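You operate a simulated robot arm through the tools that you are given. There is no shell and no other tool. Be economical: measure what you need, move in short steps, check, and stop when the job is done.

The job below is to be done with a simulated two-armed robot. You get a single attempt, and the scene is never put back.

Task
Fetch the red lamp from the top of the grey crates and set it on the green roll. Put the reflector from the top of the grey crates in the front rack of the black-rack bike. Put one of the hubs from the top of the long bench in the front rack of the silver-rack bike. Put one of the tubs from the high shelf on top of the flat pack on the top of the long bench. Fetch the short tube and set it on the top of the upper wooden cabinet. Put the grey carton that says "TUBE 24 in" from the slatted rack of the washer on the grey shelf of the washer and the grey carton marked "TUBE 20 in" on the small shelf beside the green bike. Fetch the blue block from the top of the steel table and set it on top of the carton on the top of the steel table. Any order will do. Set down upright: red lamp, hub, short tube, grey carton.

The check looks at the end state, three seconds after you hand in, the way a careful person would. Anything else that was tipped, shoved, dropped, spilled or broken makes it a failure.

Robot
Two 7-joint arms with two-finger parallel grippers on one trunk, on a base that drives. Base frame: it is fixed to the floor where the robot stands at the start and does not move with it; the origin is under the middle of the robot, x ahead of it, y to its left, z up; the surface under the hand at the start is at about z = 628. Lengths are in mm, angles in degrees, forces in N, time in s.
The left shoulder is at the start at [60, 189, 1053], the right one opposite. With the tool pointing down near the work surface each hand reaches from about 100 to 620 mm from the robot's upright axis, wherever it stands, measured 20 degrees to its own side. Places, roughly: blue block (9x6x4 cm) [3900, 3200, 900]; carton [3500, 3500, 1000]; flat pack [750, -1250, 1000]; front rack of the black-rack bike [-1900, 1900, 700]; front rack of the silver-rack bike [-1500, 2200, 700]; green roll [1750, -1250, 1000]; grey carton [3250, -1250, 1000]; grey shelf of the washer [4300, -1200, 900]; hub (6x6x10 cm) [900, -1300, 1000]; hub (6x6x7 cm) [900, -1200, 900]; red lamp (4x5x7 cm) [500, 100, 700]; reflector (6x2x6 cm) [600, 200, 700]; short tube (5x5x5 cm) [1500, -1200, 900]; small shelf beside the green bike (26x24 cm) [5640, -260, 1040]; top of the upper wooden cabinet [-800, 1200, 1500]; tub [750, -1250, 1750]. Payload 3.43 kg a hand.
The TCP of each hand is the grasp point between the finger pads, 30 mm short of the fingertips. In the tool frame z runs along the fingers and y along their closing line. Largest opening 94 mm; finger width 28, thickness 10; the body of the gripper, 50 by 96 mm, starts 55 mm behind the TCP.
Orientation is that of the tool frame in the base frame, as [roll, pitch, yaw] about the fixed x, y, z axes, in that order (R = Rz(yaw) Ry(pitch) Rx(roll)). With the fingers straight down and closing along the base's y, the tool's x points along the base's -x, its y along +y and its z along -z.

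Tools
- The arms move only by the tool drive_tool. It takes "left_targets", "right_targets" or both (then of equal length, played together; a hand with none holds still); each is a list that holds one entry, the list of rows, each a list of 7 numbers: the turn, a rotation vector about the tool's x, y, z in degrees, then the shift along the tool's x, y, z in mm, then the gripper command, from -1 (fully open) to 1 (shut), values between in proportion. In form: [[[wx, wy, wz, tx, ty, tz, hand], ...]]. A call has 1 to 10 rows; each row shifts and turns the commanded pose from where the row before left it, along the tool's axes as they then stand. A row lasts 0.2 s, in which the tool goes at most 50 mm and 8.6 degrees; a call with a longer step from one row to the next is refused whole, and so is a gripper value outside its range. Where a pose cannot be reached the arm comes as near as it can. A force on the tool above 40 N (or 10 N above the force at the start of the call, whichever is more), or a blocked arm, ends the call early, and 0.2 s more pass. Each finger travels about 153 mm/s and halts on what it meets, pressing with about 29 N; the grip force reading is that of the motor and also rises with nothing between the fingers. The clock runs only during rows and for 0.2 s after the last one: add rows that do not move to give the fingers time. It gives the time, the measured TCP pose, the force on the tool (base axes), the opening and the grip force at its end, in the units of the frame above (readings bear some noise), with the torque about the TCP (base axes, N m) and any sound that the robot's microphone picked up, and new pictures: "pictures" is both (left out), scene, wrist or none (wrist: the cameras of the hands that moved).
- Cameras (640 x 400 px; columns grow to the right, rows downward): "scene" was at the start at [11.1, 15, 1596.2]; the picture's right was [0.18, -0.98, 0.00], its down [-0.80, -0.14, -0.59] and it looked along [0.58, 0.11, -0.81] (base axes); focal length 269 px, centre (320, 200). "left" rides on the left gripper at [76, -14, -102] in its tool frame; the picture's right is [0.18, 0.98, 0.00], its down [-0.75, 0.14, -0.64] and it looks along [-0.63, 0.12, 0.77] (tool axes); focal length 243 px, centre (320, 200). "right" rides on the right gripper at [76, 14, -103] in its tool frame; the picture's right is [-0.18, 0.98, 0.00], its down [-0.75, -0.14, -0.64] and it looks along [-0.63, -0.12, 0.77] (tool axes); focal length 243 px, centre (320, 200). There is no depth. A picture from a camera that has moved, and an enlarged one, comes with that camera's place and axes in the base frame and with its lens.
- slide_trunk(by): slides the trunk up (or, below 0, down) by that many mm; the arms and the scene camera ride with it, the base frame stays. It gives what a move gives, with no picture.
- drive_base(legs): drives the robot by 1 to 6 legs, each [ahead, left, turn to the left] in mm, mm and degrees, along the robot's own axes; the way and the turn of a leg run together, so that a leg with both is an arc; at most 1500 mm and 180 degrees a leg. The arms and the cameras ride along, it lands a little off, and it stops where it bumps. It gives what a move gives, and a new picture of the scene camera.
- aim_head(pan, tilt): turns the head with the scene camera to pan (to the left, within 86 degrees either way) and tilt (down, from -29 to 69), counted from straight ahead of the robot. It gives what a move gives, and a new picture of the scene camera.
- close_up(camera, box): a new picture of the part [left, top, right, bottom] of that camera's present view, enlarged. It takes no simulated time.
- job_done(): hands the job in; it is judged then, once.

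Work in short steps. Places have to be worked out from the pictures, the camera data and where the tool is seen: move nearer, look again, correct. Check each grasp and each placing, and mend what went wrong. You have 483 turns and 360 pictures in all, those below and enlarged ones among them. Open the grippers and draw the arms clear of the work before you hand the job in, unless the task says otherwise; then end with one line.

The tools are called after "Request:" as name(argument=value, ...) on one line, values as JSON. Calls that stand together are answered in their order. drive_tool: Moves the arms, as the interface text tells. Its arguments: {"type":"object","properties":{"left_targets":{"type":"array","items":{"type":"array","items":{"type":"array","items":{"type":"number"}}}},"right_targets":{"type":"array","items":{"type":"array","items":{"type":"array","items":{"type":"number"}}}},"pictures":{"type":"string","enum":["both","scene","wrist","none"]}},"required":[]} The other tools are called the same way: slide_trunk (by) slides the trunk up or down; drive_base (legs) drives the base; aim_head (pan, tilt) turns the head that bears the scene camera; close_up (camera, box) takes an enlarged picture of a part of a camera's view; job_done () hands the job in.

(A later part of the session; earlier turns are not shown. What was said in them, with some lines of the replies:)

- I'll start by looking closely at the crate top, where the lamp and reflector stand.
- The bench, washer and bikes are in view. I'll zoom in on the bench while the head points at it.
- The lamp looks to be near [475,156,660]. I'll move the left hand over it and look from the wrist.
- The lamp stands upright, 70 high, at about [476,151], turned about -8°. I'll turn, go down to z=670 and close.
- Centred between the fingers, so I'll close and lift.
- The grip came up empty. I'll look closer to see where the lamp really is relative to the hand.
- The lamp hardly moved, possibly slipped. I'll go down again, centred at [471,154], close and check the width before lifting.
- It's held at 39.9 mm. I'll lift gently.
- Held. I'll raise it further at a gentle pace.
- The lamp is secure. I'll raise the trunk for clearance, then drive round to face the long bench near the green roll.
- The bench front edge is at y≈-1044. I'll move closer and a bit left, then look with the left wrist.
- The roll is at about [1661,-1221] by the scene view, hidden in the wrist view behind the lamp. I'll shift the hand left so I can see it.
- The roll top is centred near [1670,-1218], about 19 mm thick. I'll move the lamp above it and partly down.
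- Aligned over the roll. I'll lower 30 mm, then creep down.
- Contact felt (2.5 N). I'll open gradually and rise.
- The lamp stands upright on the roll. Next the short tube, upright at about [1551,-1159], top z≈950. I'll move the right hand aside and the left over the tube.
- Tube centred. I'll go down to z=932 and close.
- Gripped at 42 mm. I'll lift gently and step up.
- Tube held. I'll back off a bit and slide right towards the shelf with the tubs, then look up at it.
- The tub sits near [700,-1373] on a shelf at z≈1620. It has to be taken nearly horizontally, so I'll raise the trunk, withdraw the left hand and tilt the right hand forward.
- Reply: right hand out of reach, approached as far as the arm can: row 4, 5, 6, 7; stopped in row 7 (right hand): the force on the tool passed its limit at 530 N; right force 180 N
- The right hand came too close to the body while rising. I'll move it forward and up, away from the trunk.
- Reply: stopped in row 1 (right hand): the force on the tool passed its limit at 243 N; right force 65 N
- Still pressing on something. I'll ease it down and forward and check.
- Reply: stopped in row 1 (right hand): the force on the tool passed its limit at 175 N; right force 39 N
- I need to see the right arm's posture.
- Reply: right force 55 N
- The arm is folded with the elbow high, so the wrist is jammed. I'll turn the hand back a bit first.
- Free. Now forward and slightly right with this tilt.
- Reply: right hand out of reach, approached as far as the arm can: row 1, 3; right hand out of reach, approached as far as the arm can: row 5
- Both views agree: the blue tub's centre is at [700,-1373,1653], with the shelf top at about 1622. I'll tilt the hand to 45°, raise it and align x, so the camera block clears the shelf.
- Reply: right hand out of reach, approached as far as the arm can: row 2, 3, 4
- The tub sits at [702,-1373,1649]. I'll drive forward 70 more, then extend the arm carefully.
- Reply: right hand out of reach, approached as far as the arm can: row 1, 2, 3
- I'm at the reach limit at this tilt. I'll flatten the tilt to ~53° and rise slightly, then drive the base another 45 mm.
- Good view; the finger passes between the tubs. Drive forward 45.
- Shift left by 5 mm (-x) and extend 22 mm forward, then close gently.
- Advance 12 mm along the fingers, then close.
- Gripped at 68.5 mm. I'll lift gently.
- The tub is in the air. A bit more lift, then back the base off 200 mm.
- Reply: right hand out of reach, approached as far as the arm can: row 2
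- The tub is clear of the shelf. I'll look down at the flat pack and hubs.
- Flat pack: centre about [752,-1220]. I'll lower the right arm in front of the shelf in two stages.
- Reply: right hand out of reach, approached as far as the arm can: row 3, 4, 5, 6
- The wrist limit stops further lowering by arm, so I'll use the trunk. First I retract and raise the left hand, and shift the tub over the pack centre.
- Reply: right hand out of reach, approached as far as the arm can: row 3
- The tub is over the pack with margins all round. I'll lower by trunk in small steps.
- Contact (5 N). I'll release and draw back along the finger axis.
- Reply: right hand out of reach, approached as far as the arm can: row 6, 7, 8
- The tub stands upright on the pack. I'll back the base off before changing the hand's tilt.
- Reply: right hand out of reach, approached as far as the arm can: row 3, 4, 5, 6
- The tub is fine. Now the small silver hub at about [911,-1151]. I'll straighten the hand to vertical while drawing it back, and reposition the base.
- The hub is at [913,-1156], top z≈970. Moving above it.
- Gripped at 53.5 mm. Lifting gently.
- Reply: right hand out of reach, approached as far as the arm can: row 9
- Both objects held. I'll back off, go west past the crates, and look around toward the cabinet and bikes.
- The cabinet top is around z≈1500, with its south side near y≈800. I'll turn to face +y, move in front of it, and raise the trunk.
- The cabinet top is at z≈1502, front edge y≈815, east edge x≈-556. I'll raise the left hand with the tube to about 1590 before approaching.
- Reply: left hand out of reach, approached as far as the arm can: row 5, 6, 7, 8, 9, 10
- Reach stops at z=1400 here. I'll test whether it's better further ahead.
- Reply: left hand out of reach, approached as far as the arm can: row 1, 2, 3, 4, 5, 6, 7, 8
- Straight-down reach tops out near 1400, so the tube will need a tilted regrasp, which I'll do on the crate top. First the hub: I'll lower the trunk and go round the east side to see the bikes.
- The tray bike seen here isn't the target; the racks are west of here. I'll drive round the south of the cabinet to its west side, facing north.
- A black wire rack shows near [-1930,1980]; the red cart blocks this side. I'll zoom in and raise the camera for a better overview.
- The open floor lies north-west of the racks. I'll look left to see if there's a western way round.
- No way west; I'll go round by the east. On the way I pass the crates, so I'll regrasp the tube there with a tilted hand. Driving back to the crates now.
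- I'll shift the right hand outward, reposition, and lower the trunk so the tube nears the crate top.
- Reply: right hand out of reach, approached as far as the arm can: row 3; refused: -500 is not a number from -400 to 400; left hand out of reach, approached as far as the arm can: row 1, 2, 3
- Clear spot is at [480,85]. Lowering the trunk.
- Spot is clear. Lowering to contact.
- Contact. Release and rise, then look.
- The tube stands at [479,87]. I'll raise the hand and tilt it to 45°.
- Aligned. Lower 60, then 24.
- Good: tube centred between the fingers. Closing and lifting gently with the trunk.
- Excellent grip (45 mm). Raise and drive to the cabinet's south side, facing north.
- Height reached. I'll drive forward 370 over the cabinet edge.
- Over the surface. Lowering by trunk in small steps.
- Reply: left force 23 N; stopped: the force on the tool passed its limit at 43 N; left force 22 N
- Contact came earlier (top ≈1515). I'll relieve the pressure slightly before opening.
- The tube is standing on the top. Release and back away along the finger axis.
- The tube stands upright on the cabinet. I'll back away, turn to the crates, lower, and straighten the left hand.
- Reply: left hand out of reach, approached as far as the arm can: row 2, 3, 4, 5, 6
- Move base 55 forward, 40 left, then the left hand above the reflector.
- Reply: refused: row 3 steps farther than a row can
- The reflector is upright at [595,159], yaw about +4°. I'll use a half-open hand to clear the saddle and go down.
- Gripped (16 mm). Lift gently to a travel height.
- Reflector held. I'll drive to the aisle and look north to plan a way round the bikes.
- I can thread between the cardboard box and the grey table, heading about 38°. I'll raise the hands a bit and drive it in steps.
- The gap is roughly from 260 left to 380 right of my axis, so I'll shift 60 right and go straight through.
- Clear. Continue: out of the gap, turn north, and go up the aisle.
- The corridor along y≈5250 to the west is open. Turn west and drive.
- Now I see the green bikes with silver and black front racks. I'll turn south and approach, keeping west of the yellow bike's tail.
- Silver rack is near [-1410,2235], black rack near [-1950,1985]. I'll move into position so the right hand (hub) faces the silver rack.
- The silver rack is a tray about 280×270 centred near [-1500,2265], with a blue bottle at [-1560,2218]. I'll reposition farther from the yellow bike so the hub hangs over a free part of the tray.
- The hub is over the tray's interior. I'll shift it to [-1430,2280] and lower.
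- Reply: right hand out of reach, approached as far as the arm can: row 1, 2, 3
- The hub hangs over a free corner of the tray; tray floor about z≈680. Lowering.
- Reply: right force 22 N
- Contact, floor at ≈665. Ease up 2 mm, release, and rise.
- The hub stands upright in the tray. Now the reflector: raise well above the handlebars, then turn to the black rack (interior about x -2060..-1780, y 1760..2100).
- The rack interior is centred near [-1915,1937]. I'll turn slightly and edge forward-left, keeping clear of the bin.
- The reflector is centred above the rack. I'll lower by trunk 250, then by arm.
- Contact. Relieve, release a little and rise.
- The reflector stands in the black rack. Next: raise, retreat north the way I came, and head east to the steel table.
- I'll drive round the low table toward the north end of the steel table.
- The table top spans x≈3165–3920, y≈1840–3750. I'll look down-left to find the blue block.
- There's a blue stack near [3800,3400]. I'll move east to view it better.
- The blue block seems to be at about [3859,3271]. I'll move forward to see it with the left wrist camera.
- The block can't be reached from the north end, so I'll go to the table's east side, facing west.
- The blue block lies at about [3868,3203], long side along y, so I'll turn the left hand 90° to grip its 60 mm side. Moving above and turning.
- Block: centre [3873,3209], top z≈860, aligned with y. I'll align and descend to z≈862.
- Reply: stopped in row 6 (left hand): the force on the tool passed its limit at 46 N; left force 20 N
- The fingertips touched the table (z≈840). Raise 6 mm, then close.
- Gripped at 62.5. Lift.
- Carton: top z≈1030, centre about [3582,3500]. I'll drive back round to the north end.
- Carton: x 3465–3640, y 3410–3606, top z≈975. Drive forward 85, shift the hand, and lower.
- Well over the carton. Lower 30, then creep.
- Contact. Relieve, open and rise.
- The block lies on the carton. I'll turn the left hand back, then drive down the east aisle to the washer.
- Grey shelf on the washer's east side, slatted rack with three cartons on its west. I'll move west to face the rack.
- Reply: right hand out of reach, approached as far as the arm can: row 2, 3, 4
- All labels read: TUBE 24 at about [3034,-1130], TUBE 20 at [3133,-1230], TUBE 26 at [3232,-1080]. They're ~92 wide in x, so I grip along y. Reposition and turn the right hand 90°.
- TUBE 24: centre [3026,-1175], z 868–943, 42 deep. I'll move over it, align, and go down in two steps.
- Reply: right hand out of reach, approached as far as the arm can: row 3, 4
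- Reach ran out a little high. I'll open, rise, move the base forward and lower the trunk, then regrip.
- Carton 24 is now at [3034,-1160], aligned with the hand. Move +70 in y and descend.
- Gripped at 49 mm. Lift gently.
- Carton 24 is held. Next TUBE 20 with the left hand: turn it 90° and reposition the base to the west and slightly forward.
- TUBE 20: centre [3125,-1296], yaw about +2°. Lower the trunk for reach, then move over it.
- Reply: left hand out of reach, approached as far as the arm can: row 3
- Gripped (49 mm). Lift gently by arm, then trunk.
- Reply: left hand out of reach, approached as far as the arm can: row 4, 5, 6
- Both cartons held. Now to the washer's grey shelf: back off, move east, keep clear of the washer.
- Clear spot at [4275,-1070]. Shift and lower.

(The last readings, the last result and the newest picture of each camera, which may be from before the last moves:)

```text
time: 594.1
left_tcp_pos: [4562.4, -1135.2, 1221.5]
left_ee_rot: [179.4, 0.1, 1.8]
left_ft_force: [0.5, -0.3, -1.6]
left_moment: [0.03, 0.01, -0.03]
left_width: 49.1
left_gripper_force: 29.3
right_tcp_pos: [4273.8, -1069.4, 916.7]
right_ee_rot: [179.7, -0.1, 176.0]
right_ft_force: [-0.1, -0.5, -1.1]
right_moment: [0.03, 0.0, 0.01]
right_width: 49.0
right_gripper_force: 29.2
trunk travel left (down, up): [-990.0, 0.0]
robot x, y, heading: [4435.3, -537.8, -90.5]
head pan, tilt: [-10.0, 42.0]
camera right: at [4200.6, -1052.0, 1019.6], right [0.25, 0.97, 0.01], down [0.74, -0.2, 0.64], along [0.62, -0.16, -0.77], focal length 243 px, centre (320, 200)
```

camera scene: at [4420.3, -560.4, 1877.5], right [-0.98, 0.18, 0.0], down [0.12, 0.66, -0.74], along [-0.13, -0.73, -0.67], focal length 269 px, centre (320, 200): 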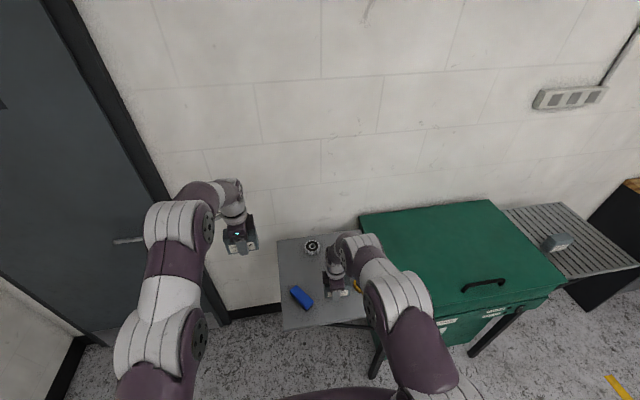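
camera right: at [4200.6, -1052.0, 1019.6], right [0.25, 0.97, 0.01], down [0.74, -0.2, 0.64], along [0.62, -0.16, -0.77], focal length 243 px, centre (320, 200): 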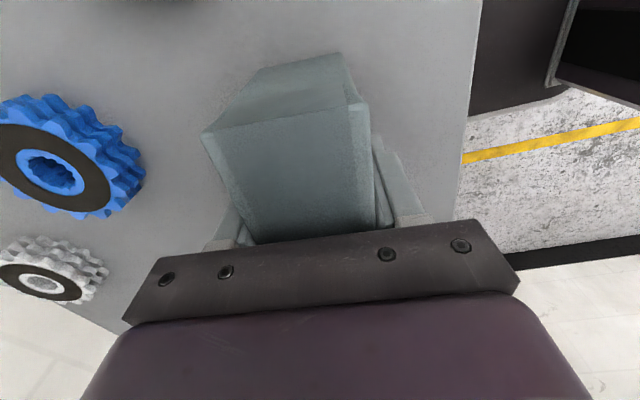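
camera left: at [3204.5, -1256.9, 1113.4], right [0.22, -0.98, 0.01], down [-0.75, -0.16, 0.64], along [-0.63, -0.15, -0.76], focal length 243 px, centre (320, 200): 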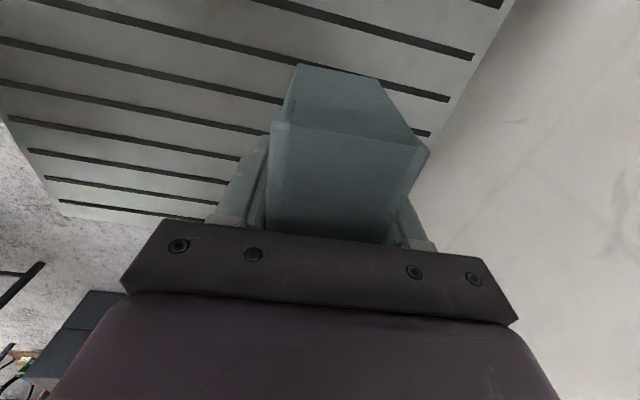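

Request:
drive_tool(right_targets=[[[0, 0, 0, 0, 0, 3, 1], [0, 0, 0, 0, 0, 0, 1]]], pictures="none")

Request:
drive_tool(right_targets=[[[0, 0, 0, 0, 0, 3, 1], [0, 0, 0, 0, 0, 0, 1]]], pictures="none")

Request:
drive_tool(right_targets=[[[0, 0, 0, 0, 0, 2, 1], [0, 0, 0, 0, 0, 0, 1]]], pictures="none")

```text
time: 594.7
left_tcp_pos: [4562.3, -1133.6, 1223.2]
left_ee_rot: [179.3, 0.1, 1.8]
left_ft_force: [-0.7, -0.3, -1.7]
left_moment: [-0.02, 0.0, 0.01]
left_width: 49.1
left_gripper_force: 28.7
right_tcp_pos: [4274.8, -1070.0, 914.7]
right_ee_rot: [179.8, -0.1, 176.0]
right_ft_force: [-1.6, 1.2, 11.2]
right_moment: [-0.23, 0.32, 0.02]
right_width: 49.0
right_gripper_force: 28.6
trunk travel left (down, up): [-990.0, 0.0]
robot x, y, heading: [4434.6, -535.3, -90.8]
head pan, tilt: [-10.0, 42.0]
```

```text
time: 595.4
left_tcp_pos: [4562.2, -1131.3, 1221.8]
left_ee_rot: [179.1, 0.1, 1.7]
left_ft_force: [0.7, 0.3, -0.7]
left_moment: [0.06, 0.03, -0.01]
left_width: 49.3
left_gripper_force: 28.9
right_tcp_pos: [4275.3, -1070.5, 916.2]
right_ee_rot: [-180.0, -0.1, 176.0]
right_ft_force: [-1.6, 8.6, 21.6]
right_moment: [0.77, -0.39, 0.2]
right_width: 49.1
right_gripper_force: 29.1
trunk travel left (down, up): [-990.0, 0.0]
robot x, y, heading: [4431.3, -540.7, -90.2]
head pan, tilt: [-10.0, 42.0]
stopped in row 2 (right hand): the force on the tool passed its limit at 41 N (the readings are from after the stop); the commanded pose is now the measured one
```

```text
time: 596.0
left_tcp_pos: [4562.2, -1129.8, 1224.6]
left_ee_rot: [179.2, 0.1, 1.7]
left_ft_force: [-0.3, -0.5, -1.8]
left_moment: [0.0, 0.0, -0.03]
left_width: 49.2
left_gripper_force: 28.9
right_tcp_pos: [4274.1, -1070.0, 916.1]
right_ee_rot: [-179.7, -0.1, 176.1]
right_ft_force: [-1.9, 12.4, 26.7]
right_moment: [1.14, -0.54, 0.2]
right_width: 49.1
right_gripper_force: 28.9
trunk travel left (down, up): [-990.0, 0.0]
robot x, y, heading: [4433.9, -535.9, -90.1]
head pan, tilt: [-10.0, 42.0]
stopped in row 2 (right hand): the force on the tool passed its limit at 42 N (the readings are from after the stop); the commanded pose is now the measured one
```

Firm contact. I'll relieve pressure first.

Request:
drive_tool(right_targets=[[[0, 0, 0, 0, 0, -3, 1], [0, 0, 0, 0, 0, 0, 1]]], pictures="none")

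```text
time: 596.6
left_tcp_pos: [4561.0, -1133.6, 1221.5]
left_ee_rot: [179.3, 0.1, 1.7]
left_ft_force: [-0.7, 0.4, -1.4]
left_moment: [0.0, -0.04, 0.01]
left_width: 49.1
left_gripper_force: 28.8
right_tcp_pos: [4273.9, -1072.5, 915.5]
right_ee_rot: [-179.8, -0.1, 176.0]
right_ft_force: [2.0, 4.3, 3.7]
right_moment: [0.37, -0.01, 0.01]
right_width: 49.2
right_gripper_force: 29.1
trunk travel left (down, up): [-990.0, 0.0]
robot x, y, heading: [4438.5, -539.5, -90.3]
head pan, tilt: [-10.0, 42.0]
```

Good. Release and rise.

Request:
drive_tool(right_targets=[[[0, 0, 0, 0, 0, 0, -0.15], [0, 0, 0, 0, 0, 0, -0.3], [0, 0, 0, 0, 0, 0, -0.5], [0, 0, 0, 0, 0, -10, -0.5], [0, 0, 0, 0, 0, -30, -0.5], [0, 0, 0, 0, 0, -45, -0.5], [0, 0, 0, 0, 0, -45, -0.5], [0, 0, 0, 0, 0, -45, -0.5]]], pictures="both")

```text
time: 598.4
left_tcp_pos: [4561.0, -1132.0, 1221.7]
left_ee_rot: [179.3, 0.1, 1.7]
left_ft_force: [0.1, 0.5, -1.1]
left_moment: [-0.01, -0.01, 0.01]
left_width: 49.5
left_gripper_force: 28.8
right_tcp_pos: [4274.2, -1072.9, 1090.5]
right_ee_rot: [-179.8, -0.1, 176.0]
right_ft_force: [-0.5, 0.4, -0.3]
right_moment: [-0.01, 0.01, -0.01]
right_width: 70.5
right_gripper_force: 0.1
trunk travel left (down, up): [-990.0, 0.0]
robot x, y, heading: [4433.3, -543.5, -90.3]
head pan, tilt: [-10.0, 42.0]
camera scene: at [4420.5, -559.2, 1877.4], right [-0.98, 0.18, 0.0], down [0.12, 0.66, -0.74], along [-0.13, -0.73, -0.67], focal length 269 px, centre (320, 200)
camera right: at [4200.5, -1053.0, 1194.2], right [0.25, 0.97, 0.0], down [0.74, -0.19, 0.64], along [0.62, -0.16, -0.77], focal length 243 px, centre (320, 200)
```

scene: 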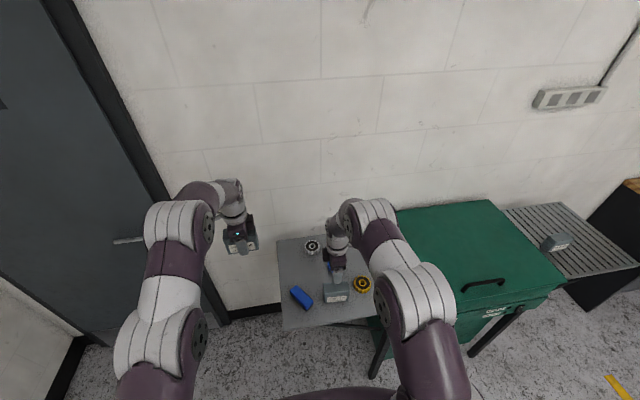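
right: 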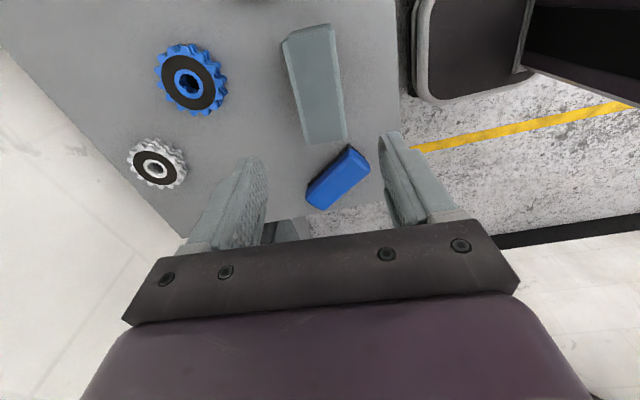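

Request:
close_up(camera="right", box=[130, 0, 430, 220])

```text
1.82 times, centred on (280, 110) of right
camera zoom: at [4200.5, -1053.0, 1194.2], right [0.25, 0.97, 0.0], down [0.74, -0.19, 0.64], along [0.62, -0.16, -0.77], focal length 441 px, centre (393, 364)
```

zoom: 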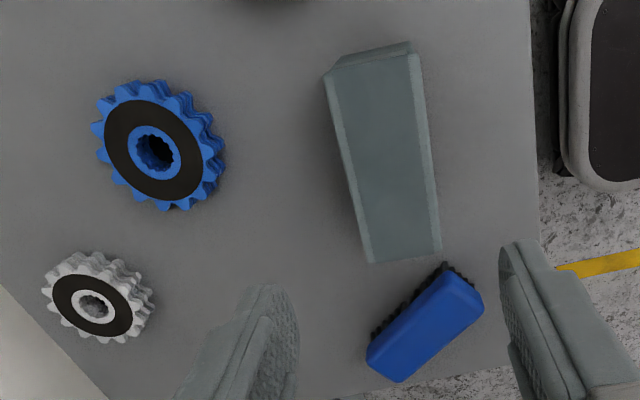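

Carton 24 stands on the grey shelf, nothing disturbed. Now TUBE 20 to the small shelf on the east wall: back off and turn east.

Request:
drive_base(legs=[[-200, 0, 0], [0, 0, 90]])

Request:
aim_head(pan=10, tilt=28)

Request:
close_up(camera="scene", box=[200, 80, 440, 240])

```text
time: 603.9
left_tcp_pos: [5030.2, -206.2, 1222.7]
left_ee_rot: [179.4, 0.0, 92.3]
left_ft_force: [-0.2, -0.4, -1.7]
left_moment: [0.01, 0.04, 0.0]
left_width: 49.2
left_gripper_force: 28.7
right_tcp_pos: [4972.4, -494.6, 1091.4]
right_ee_rot: [-179.8, -0.1, -93.3]
right_ft_force: [0.3, 0.3, 1.2]
right_moment: [0.0, 0.01, 0.03]
right_width: 70.6
right_gripper_force: 0.1
trunk travel left (down, up): [-990.0, 0.0]
robot x, y, heading: [4436.5, -340.3, 0.2]
head pan, tilt: [-10.0, 42.0]
camera scene: at [4458.8, -352.6, 1877.4], right [-0.17, -0.99, 0.0], down [-0.66, 0.11, -0.74], along [0.73, -0.12, -0.67], focal length 269 px, centre (320, 200)
```

scene: 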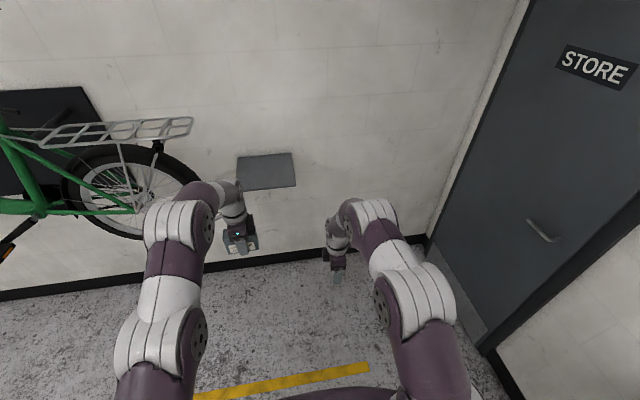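

```text
time: 604.7
left_tcp_pos: [5030.8, -205.8, 1221.4]
left_ee_rot: [179.3, 0.1, 92.4]
left_ft_force: [0.3, 0.0, -1.6]
left_moment: [-0.04, -0.01, 0.05]
left_width: 49.6
left_gripper_force: 29.2
right_tcp_pos: [4971.7, -494.1, 1090.3]
right_ee_rot: [-179.8, -0.1, -93.3]
right_ft_force: [0.5, -0.8, -0.1]
right_moment: [0.0, 0.01, -0.03]
right_width: 70.4
right_gripper_force: 0.1
trunk travel left (down, up): [-990.0, 0.0]
robot x, y, heading: [4436.1, -336.3, 0.3]
head pan, tilt: [10.0, 28.0]
camera scene: at [4466.1, -321.7, 1898.9], right [0.18, -0.98, 0.0], down [-0.46, -0.08, -0.88], along [0.87, 0.16, -0.47], focal length 269 px, centre (320, 200)
```

scene: 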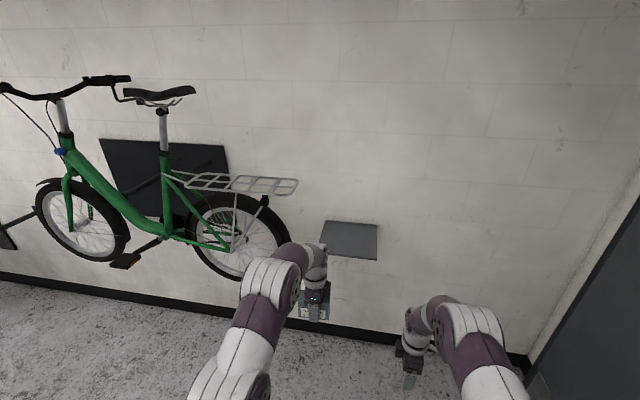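

```text
2.50 times, centred on (320, 160) of scene
camera zoom: at [4466.1, -321.7, 1898.9], right [0.18, -0.98, 0.0], down [-0.46, -0.08, -0.88], along [0.87, 0.16, -0.47], focal length 671 px, centre (320, 300)
```

zoom: 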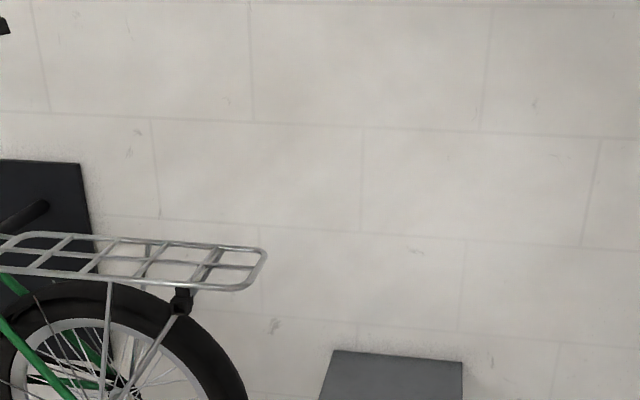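

The small shelf is empty, centre about [5640,-265,1037]. Drive up so the carton hangs over it.

Request:
drive_base(legs=[[500, -58, 0]])

Request:
drive_tool(left_targets=[[[0, 0, 0, 0, 0, 0, 1]]], pictures="both")

```text
time: 607.6
left_tcp_pos: [5521.9, -257.1, 1221.8]
left_ee_rot: [179.2, 0.2, 92.6]
left_ft_force: [0.3, 0.1, -2.3]
left_moment: [0.0, 0.02, -0.01]
left_width: 49.1
left_gripper_force: 28.9
right_tcp_pos: [5466.7, -546.6, 1092.3]
right_ee_rot: [-179.8, -0.1, -92.9]
right_ft_force: [-0.6, 1.0, 0.0]
right_moment: [-0.01, 0.01, -0.01]
right_width: 70.6
right_gripper_force: 0.0
trunk travel left (down, up): [-990.0, 0.0]
robot x, y, heading: [4931.0, -391.8, 0.5]
head pan, tilt: [10.0, 28.0]
camera scene: at [4958.6, -374.9, 1899.0], right [0.19, -0.98, 0.0], down [-0.46, -0.09, -0.88], along [0.87, 0.16, -0.47], focal length 269 px, centre (320, 200)
```

scene: 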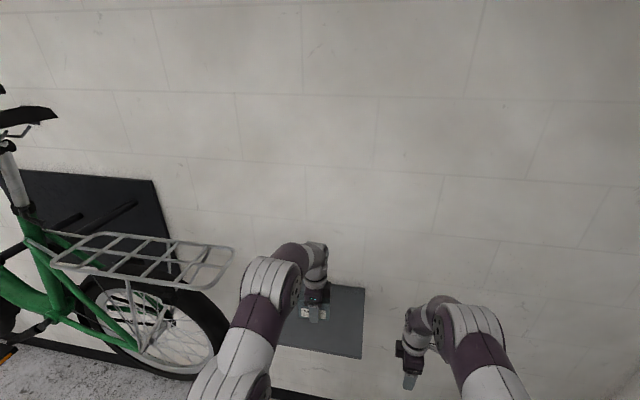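

```text
time: 608.0
left_tcp_pos: [5523.2, -255.8, 1222.1]
left_ee_rot: [179.4, 0.2, 92.7]
left_ft_force: [0.3, 0.2, -1.0]
left_moment: [0.0, 0.04, -0.01]
left_width: 49.0
left_gripper_force: 28.7
right_tcp_pos: [5467.4, -547.4, 1091.7]
right_ee_rot: [-179.8, -0.1, -92.9]
right_ft_force: [0.1, 0.6, 1.3]
right_moment: [-0.03, 0.0, 0.01]
right_width: 70.5
right_gripper_force: 0.1
trunk travel left (down, up): [-990.0, 0.0]
robot x, y, heading: [4936.3, -395.9, 0.7]
head pan, tilt: [10.0, 28.0]
camera scene: at [4960.5, -375.1, 1898.9], right [0.19, -0.98, 0.0], down [-0.46, -0.09, -0.88], along [0.87, 0.16, -0.47], focal length 269 px, centre (320, 200)
camera left: at [5505.2, -181.0, 1323.5], right [0.97, 0.23, 0.01], down [0.17, -0.75, 0.64], along [0.16, -0.63, -0.76], focal length 243 px, centre (320, 200)
```

scene: 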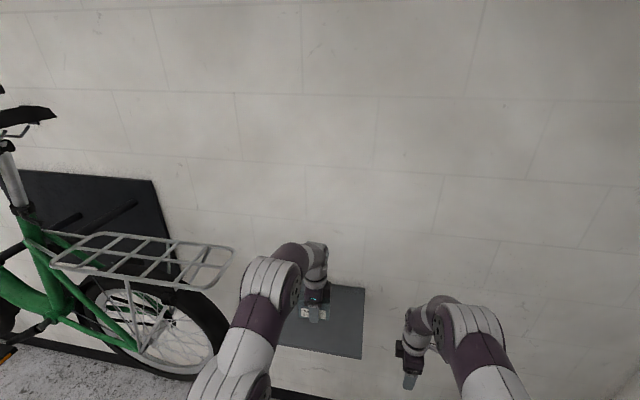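
left: 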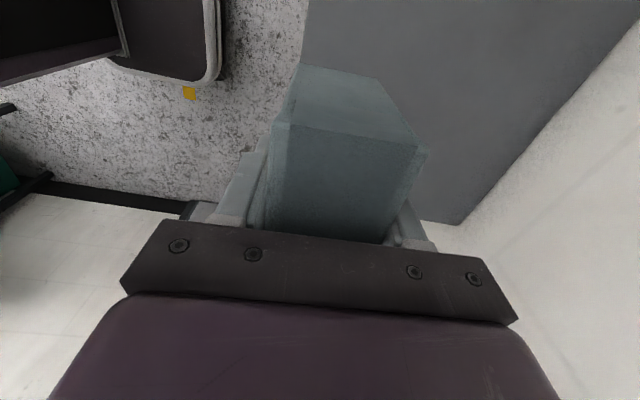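

Over the shelf's front edge. Forward 112 to the centre.

Request:
drive_base(legs=[[110, -6, 0]])

Request:
drive_tool(left_targets=[[[0, 0, 0, 0, 0, 15, 1], [0, 0, 0, 0, 0, 30, 1], [0, 0, 0, 0, 0, 25, 1], [0, 0, 0, 0, 0, 10, 1], [0, 0, 0, 0, 0, 0, 1]]], pictures="both")

```text
time: 609.2
left_tcp_pos: [5632.2, -261.2, 1223.5]
left_ee_rot: [179.2, 0.1, 92.7]
left_ft_force: [-0.6, -0.1, -1.6]
left_moment: [-0.01, -0.03, 0.01]
left_width: 49.1
left_gripper_force: 28.4
right_tcp_pos: [5575.0, -550.3, 1093.4]
right_ee_rot: [-179.7, 0.0, -93.1]
right_ft_force: [0.4, 0.2, -0.3]
right_moment: [0.0, -0.03, 0.04]
right_width: 70.4
right_gripper_force: 0.0
trunk travel left (down, up): [-990.0, 0.0]
robot x, y, heading: [5044.8, -398.4, 0.9]
head pan, tilt: [10.0, 28.0]
camera scene: at [5066.6, -379.7, 1899.0], right [0.19, -0.98, 0.0], down [-0.46, -0.09, -0.88], along [0.87, 0.16, -0.47], focal length 269 px, centre (320, 200)
```

scene: 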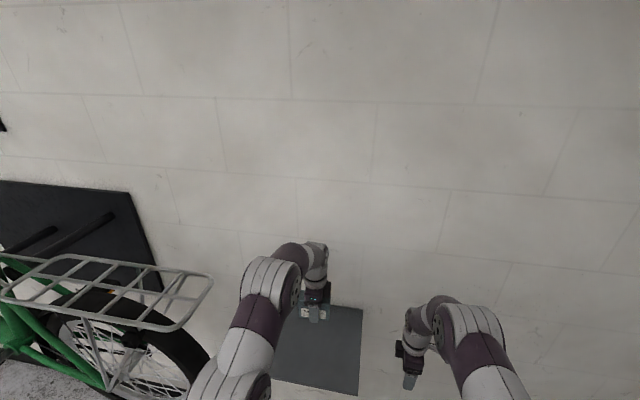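

```text
time: 610.4
left_tcp_pos: [5634.5, -262.6, 1142.4]
left_ee_rot: [179.3, 0.1, 92.8]
left_ft_force: [-0.2, -0.6, -1.2]
left_moment: [-0.01, 0.02, -0.02]
left_width: 48.8
left_gripper_force: 29.3
right_tcp_pos: [5575.3, -550.2, 1090.9]
right_ee_rot: [-179.8, 0.0, -93.0]
right_ft_force: [-1.0, -0.1, 0.6]
right_moment: [0.04, 0.01, -0.03]
right_width: 70.3
right_gripper_force: 0.1
trunk travel left (down, up): [-990.0, 0.0]
robot x, y, heading: [5041.1, -400.0, 0.7]
head pan, tilt: [10.0, 28.0]
camera scene: at [5069.2, -379.8, 1898.9], right [0.19, -0.98, 0.0], down [-0.46, -0.09, -0.88], along [0.87, 0.16, -0.47], focal length 269 px, centre (320, 200)
camera left: at [5615.2, -185.8, 1244.3], right [0.97, 0.23, 0.01], down [0.17, -0.75, 0.64], along [0.16, -0.63, -0.76], focal length 243 px, centre (320, 200)
```

scene: 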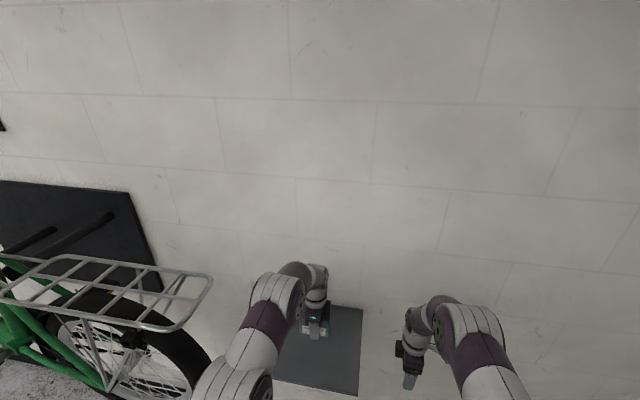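
left: 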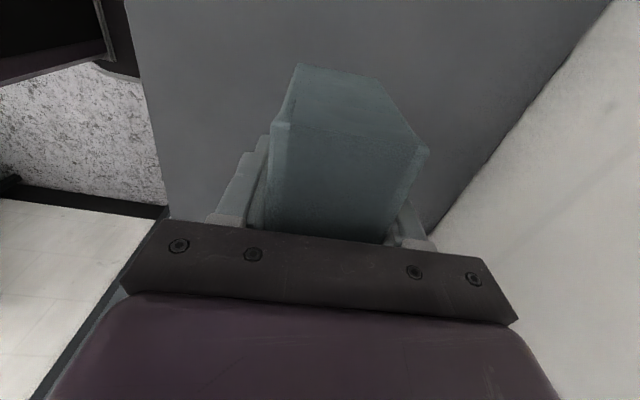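

Request:
drive_tool(left_targets=[[[0, 0, 0, 0, 0, 18, 1], [0, 0, 0, 0, 0, 16, 1], [0, 0, 0, 0, 0, 6, 1], [0, 0, 0, 0, 0, 0, 1]]], pictures="none")

Request:
drive_tool(left_targets=[[[0, 0, 0, 0, 0, 3, 1], [0, 0, 0, 0, 0, 0, 1]]], pictures="none")

```text
time: 611.4
left_tcp_pos: [5635.4, -262.4, 1101.7]
left_ee_rot: [179.4, 0.1, 92.8]
left_ft_force: [0.5, 1.1, -0.8]
left_moment: [0.01, 0.03, -0.04]
left_width: 49.1
left_gripper_force: 28.7
right_tcp_pos: [5578.0, -549.6, 1091.7]
right_ee_rot: [-179.8, -0.1, -92.9]
right_ft_force: [0.3, -0.1, -0.3]
right_moment: [0.02, -0.05, -0.02]
right_width: 70.5
right_gripper_force: 0.1
trunk travel left (down, up): [-990.0, 0.0]
robot x, y, heading: [5039.5, -393.0, 0.5]
head pan, tilt: [10.0, 28.0]
```

```text
time: 612.0
left_tcp_pos: [5634.8, -262.8, 1099.2]
left_ee_rot: [179.3, 0.2, 92.7]
left_ft_force: [0.4, -0.4, -1.2]
left_moment: [-0.03, 0.0, 0.0]
left_width: 49.0
left_gripper_force: 29.2
right_tcp_pos: [5576.8, -550.0, 1091.5]
right_ee_rot: [-179.9, 0.0, -93.0]
right_ft_force: [0.1, -0.3, -0.4]
right_moment: [-0.02, -0.02, 0.0]
right_width: 70.4
right_gripper_force: 0.3
trunk travel left (down, up): [-990.0, 0.0]
robot x, y, heading: [5035.3, -397.2, 0.8]
head pan, tilt: [10.0, 28.0]
```

Request:
drive_tool(left_targets=[[[0, 0, 0, 0, 0, 4, 1], [0, 0, 0, 0, 0, 0, 1]]], pictures="none")

Request:
drive_tool(left_targets=[[[0, 0, 0, 0, 0, 3, 1], [0, 0, 0, 0, 0, 0, 1]]], pictures="none")

```text
time: 612.6
left_tcp_pos: [5635.9, -262.6, 1094.7]
left_ee_rot: [179.4, 0.1, 92.8]
left_ft_force: [0.0, 0.4, -2.2]
left_moment: [-0.01, 0.04, -0.01]
left_width: 49.0
left_gripper_force: 28.9
right_tcp_pos: [5577.6, -550.0, 1091.1]
right_ee_rot: [-179.8, -0.1, -93.0]
right_ft_force: [-0.1, -0.4, 1.1]
right_moment: [0.03, -0.02, -0.01]
right_width: 70.4
right_gripper_force: 0.1
trunk travel left (down, up): [-990.0, 0.0]
robot x, y, heading: [5038.6, -398.1, 0.5]
head pan, tilt: [10.0, 28.0]
```

```text
time: 613.2
left_tcp_pos: [5635.1, -261.8, 1091.7]
left_ee_rot: [179.5, 0.1, 92.8]
left_ft_force: [-0.1, 0.6, -2.7]
left_moment: [0.03, -0.04, 0.03]
left_width: 49.1
left_gripper_force: 29.5
right_tcp_pos: [5576.6, -550.6, 1090.4]
right_ee_rot: [-179.7, 0.0, -92.9]
right_ft_force: [0.6, -0.1, 0.0]
right_moment: [-0.04, -0.04, 0.02]
right_width: 70.6
right_gripper_force: 0.0
trunk travel left (down, up): [-990.0, 0.0]
robot x, y, heading: [5041.5, -398.7, 0.6]
head pan, tilt: [10.0, 28.0]
```

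Request:
drive_tool(left_targets=[[[0, 0, 0, 0, 0, 3, 1], [0, 0, 0, 0, 0, 0, 1]]], pictures="none")

```text
time: 613.8
left_tcp_pos: [5636.7, -261.6, 1088.6]
left_ee_rot: [179.4, 0.1, 92.7]
left_ft_force: [-0.4, 0.6, -1.1]
left_moment: [0.0, 0.01, 0.04]
left_width: 49.3
left_gripper_force: 28.7
right_tcp_pos: [5578.4, -550.3, 1091.5]
right_ee_rot: [-179.7, -0.1, -93.0]
right_ft_force: [-0.1, 0.6, -0.1]
right_moment: [-0.01, -0.02, 0.03]
right_width: 70.5
right_gripper_force: 0.0
trunk travel left (down, up): [-990.0, 0.0]
robot x, y, heading: [5040.1, -397.7, 0.4]
head pan, tilt: [10.0, 28.0]
```

Request:
drive_tool(left_targets=[[[0, 0, 0, 0, 0, 2.5, 1], [0, 0, 0, 0, 0, 0, 1]]], pictures="wrist")

```text
time: 614.4
left_tcp_pos: [5635.4, -262.3, 1085.7]
left_ee_rot: [179.4, 0.1, 92.7]
left_ft_force: [0.7, -0.2, -1.6]
left_moment: [-0.03, -0.01, -0.05]
left_width: 49.1
left_gripper_force: 28.8
right_tcp_pos: [5576.8, -550.1, 1090.4]
right_ee_rot: [-179.9, -0.2, -93.0]
right_ft_force: [0.4, -0.2, 0.0]
right_moment: [-0.01, 0.01, 0.02]
right_width: 70.5
right_gripper_force: 0.0
trunk travel left (down, up): [-990.0, 0.0]
robot x, y, heading: [5038.2, -397.5, 0.6]
head pan, tilt: [10.0, 28.0]
camera left: at [5616.7, -185.8, 1188.0], right [0.97, 0.23, 0.01], down [0.17, -0.75, 0.64], along [0.16, -0.63, -0.76], focal length 243 px, centre (320, 200)
```

left: 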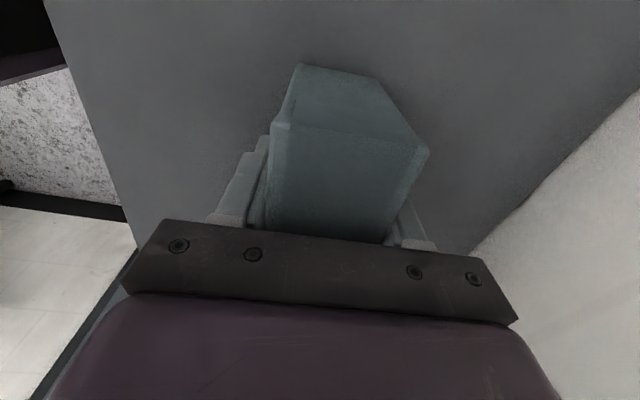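

Request:
drive_tool(left_targets=[[[0, 0, 0, 0, 0, 3, 1], [0, 0, 0, 0, 0, 0, 1]]], pictures="none")

Request:
drive_tool(left_targets=[[[0, 0, 0, 0, 0, 2, 1], [0, 0, 0, 0, 0, 0, 1]]], pictures="none")

```text
time: 615.0
left_tcp_pos: [5635.3, -263.4, 1083.2]
left_ee_rot: [179.5, 0.0, 92.7]
left_ft_force: [0.2, 0.2, -1.9]
left_moment: [-0.04, -0.04, -0.02]
left_width: 49.2
left_gripper_force: 29.4
right_tcp_pos: [5577.5, -550.1, 1091.3]
right_ee_rot: [-179.8, -0.1, -93.0]
right_ft_force: [-0.3, 0.8, 0.3]
right_moment: [-0.03, -0.01, 0.05]
right_width: 70.5
right_gripper_force: 0.1
trunk travel left (down, up): [-990.0, 0.0]
robot x, y, heading: [5041.6, -399.5, 0.6]
head pan, tilt: [10.0, 28.0]
```

```text
time: 615.6
left_tcp_pos: [5635.7, -261.8, 1081.2]
left_ee_rot: [179.2, 0.2, 92.8]
left_ft_force: [0.0, -0.7, 2.6]
left_moment: [0.26, 0.09, -0.01]
left_width: 49.0
left_gripper_force: 28.6
right_tcp_pos: [5577.0, -550.3, 1090.2]
right_ee_rot: [-179.8, 0.0, -93.0]
right_ft_force: [0.6, 0.2, -0.3]
right_moment: [-0.04, 0.01, 0.01]
right_width: 70.6
right_gripper_force: 0.1
trunk travel left (down, up): [-990.0, 0.0]
robot x, y, heading: [5039.6, -394.0, 0.7]
head pan, tilt: [10.0, 28.0]
```

Contact beginning. One more millimetre, then release and rise.

Request:
drive_tool(left_targets=[[[0, 0, 0, 0, 0, 1, 1], [0, 0, 0, 0, 0, 0, -0.15], [0, 0, 0, 0, 0, 0, -0.3], [0, 0, 0, 0, 0, 0, -0.5], [0, 0, 0, 0, 0, -10, -0.5], [0, 0, 0, 0, 0, -30, -0.5], [0, 0, 0, 0, 0, -45, -0.5], [0, 0, 0, 0, 0, -45, -0.5]]], pictures="wrist")

```text
time: 617.4
left_tcp_pos: [5634.8, -262.9, 1209.6]
left_ee_rot: [179.4, 0.0, 92.7]
left_ft_force: [0.0, 0.4, 1.0]
left_moment: [0.03, 0.01, 0.02]
left_width: 70.3
left_gripper_force: 0.0
right_tcp_pos: [5576.9, -550.0, 1091.2]
right_ee_rot: [-179.7, -0.1, -93.0]
right_ft_force: [0.5, 0.8, -0.1]
right_moment: [-0.04, -0.04, 0.0]
right_width: 70.8
right_gripper_force: 0.0
trunk travel left (down, up): [-990.0, 0.0]
robot x, y, heading: [5040.4, -397.2, 0.7]
head pan, tilt: [10.0, 28.0]
camera left: at [5615.8, -185.8, 1312.2], right [0.97, 0.23, 0.01], down [0.17, -0.75, 0.64], along [0.16, -0.63, -0.76], focal length 243 px, centre (320, 200)
```

left: 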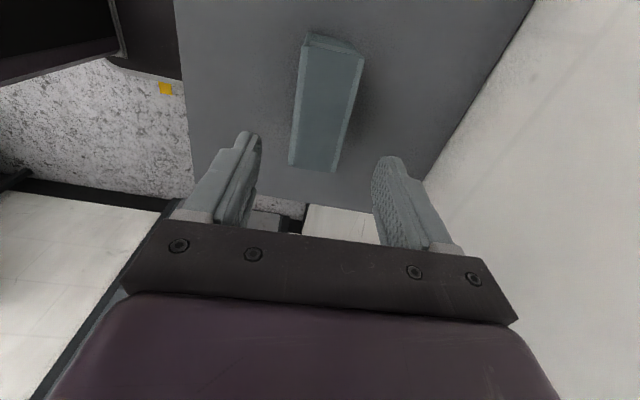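

All eight placements are done. I'll back away, open the grippers fully, and take a last look.

Request:
drive_base(legs=[[-400, 0, 0]])

Request:
drive_tool(left_targets=[[[0, 0, 0, 0, 0, 0, -1], [0, 0, 0, 0, 0, 0, -1]]], right_targets=[[[0, 0, 0, 0, 0, 0, -1], [0, 0, 0, 0, 0, 0, -1]]], pictures="scene")

```text
time: 619.9
left_tcp_pos: [5236.3, -265.1, 1209.0]
left_ee_rot: [179.5, 0.1, 92.8]
left_ft_force: [0.5, 1.0, 0.7]
left_moment: [0.02, -0.03, 0.04]
left_width: 70.2
left_gripper_force: 0.0
right_tcp_pos: [5177.5, -554.4, 1090.2]
right_ee_rot: [-179.9, 0.0, -92.8]
right_ft_force: [-0.3, 0.1, -0.5]
right_moment: [0.03, -0.01, 0.03]
right_width: 70.6
right_gripper_force: 0.2
trunk travel left (down, up): [-990.0, 0.0]
robot x, y, heading: [4638.7, -400.2, 0.7]
head pan, tilt: [10.0, 28.0]
camera scene: at [4671.2, -385.0, 1898.8], right [0.19, -0.98, 0.0], down [-0.46, -0.09, -0.88], along [0.87, 0.17, -0.47], focal length 269 px, centre (320, 200)
```

scene: 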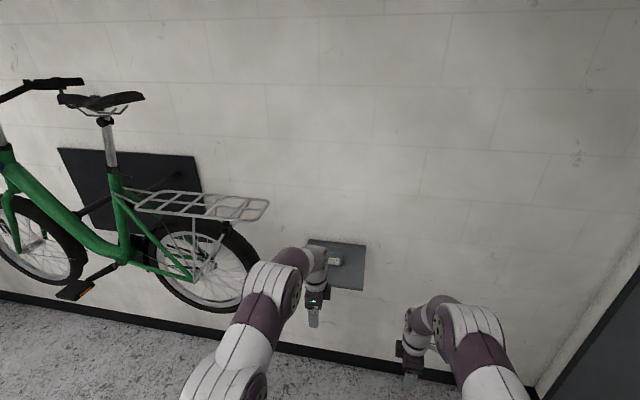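

```text
time: 620.5
left_tcp_pos: [5234.5, -264.8, 1208.4]
left_ee_rot: [179.4, 0.1, 92.8]
left_ft_force: [-0.4, 0.3, 0.3]
left_moment: [0.02, 0.0, 0.01]
left_width: 93.7
left_gripper_force: 0.0
right_tcp_pos: [5177.0, -553.9, 1089.5]
right_ee_rot: [-179.8, -0.1, -93.0]
right_ft_force: [0.1, -0.1, -0.7]
right_moment: [0.03, 0.01, -0.01]
right_width: 93.9
right_gripper_force: 0.0
trunk travel left (down, up): [-990.0, 0.0]
robot x, y, heading: [4637.3, -400.9, 0.7]
head pan, tilt: [10.0, 28.0]
camera scene: at [4670.1, -385.0, 1898.9], right [0.19, -0.98, 0.0], down [-0.46, -0.09, -0.88], along [0.87, 0.17, -0.47], focal length 269 px, centre (320, 200)
```

scene: 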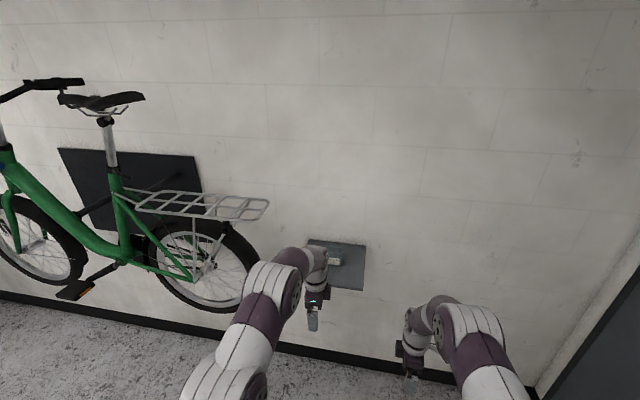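

Both hands are empty and clear of the work, so I'm handing in.

Request:
job_done()

```text
The job is handed in.
```

All eight items are in their requested places, the upright ones stood upright when I let go, and I saw nothing else disturbed; I checked each at placing but did not go back round to them before handing in.
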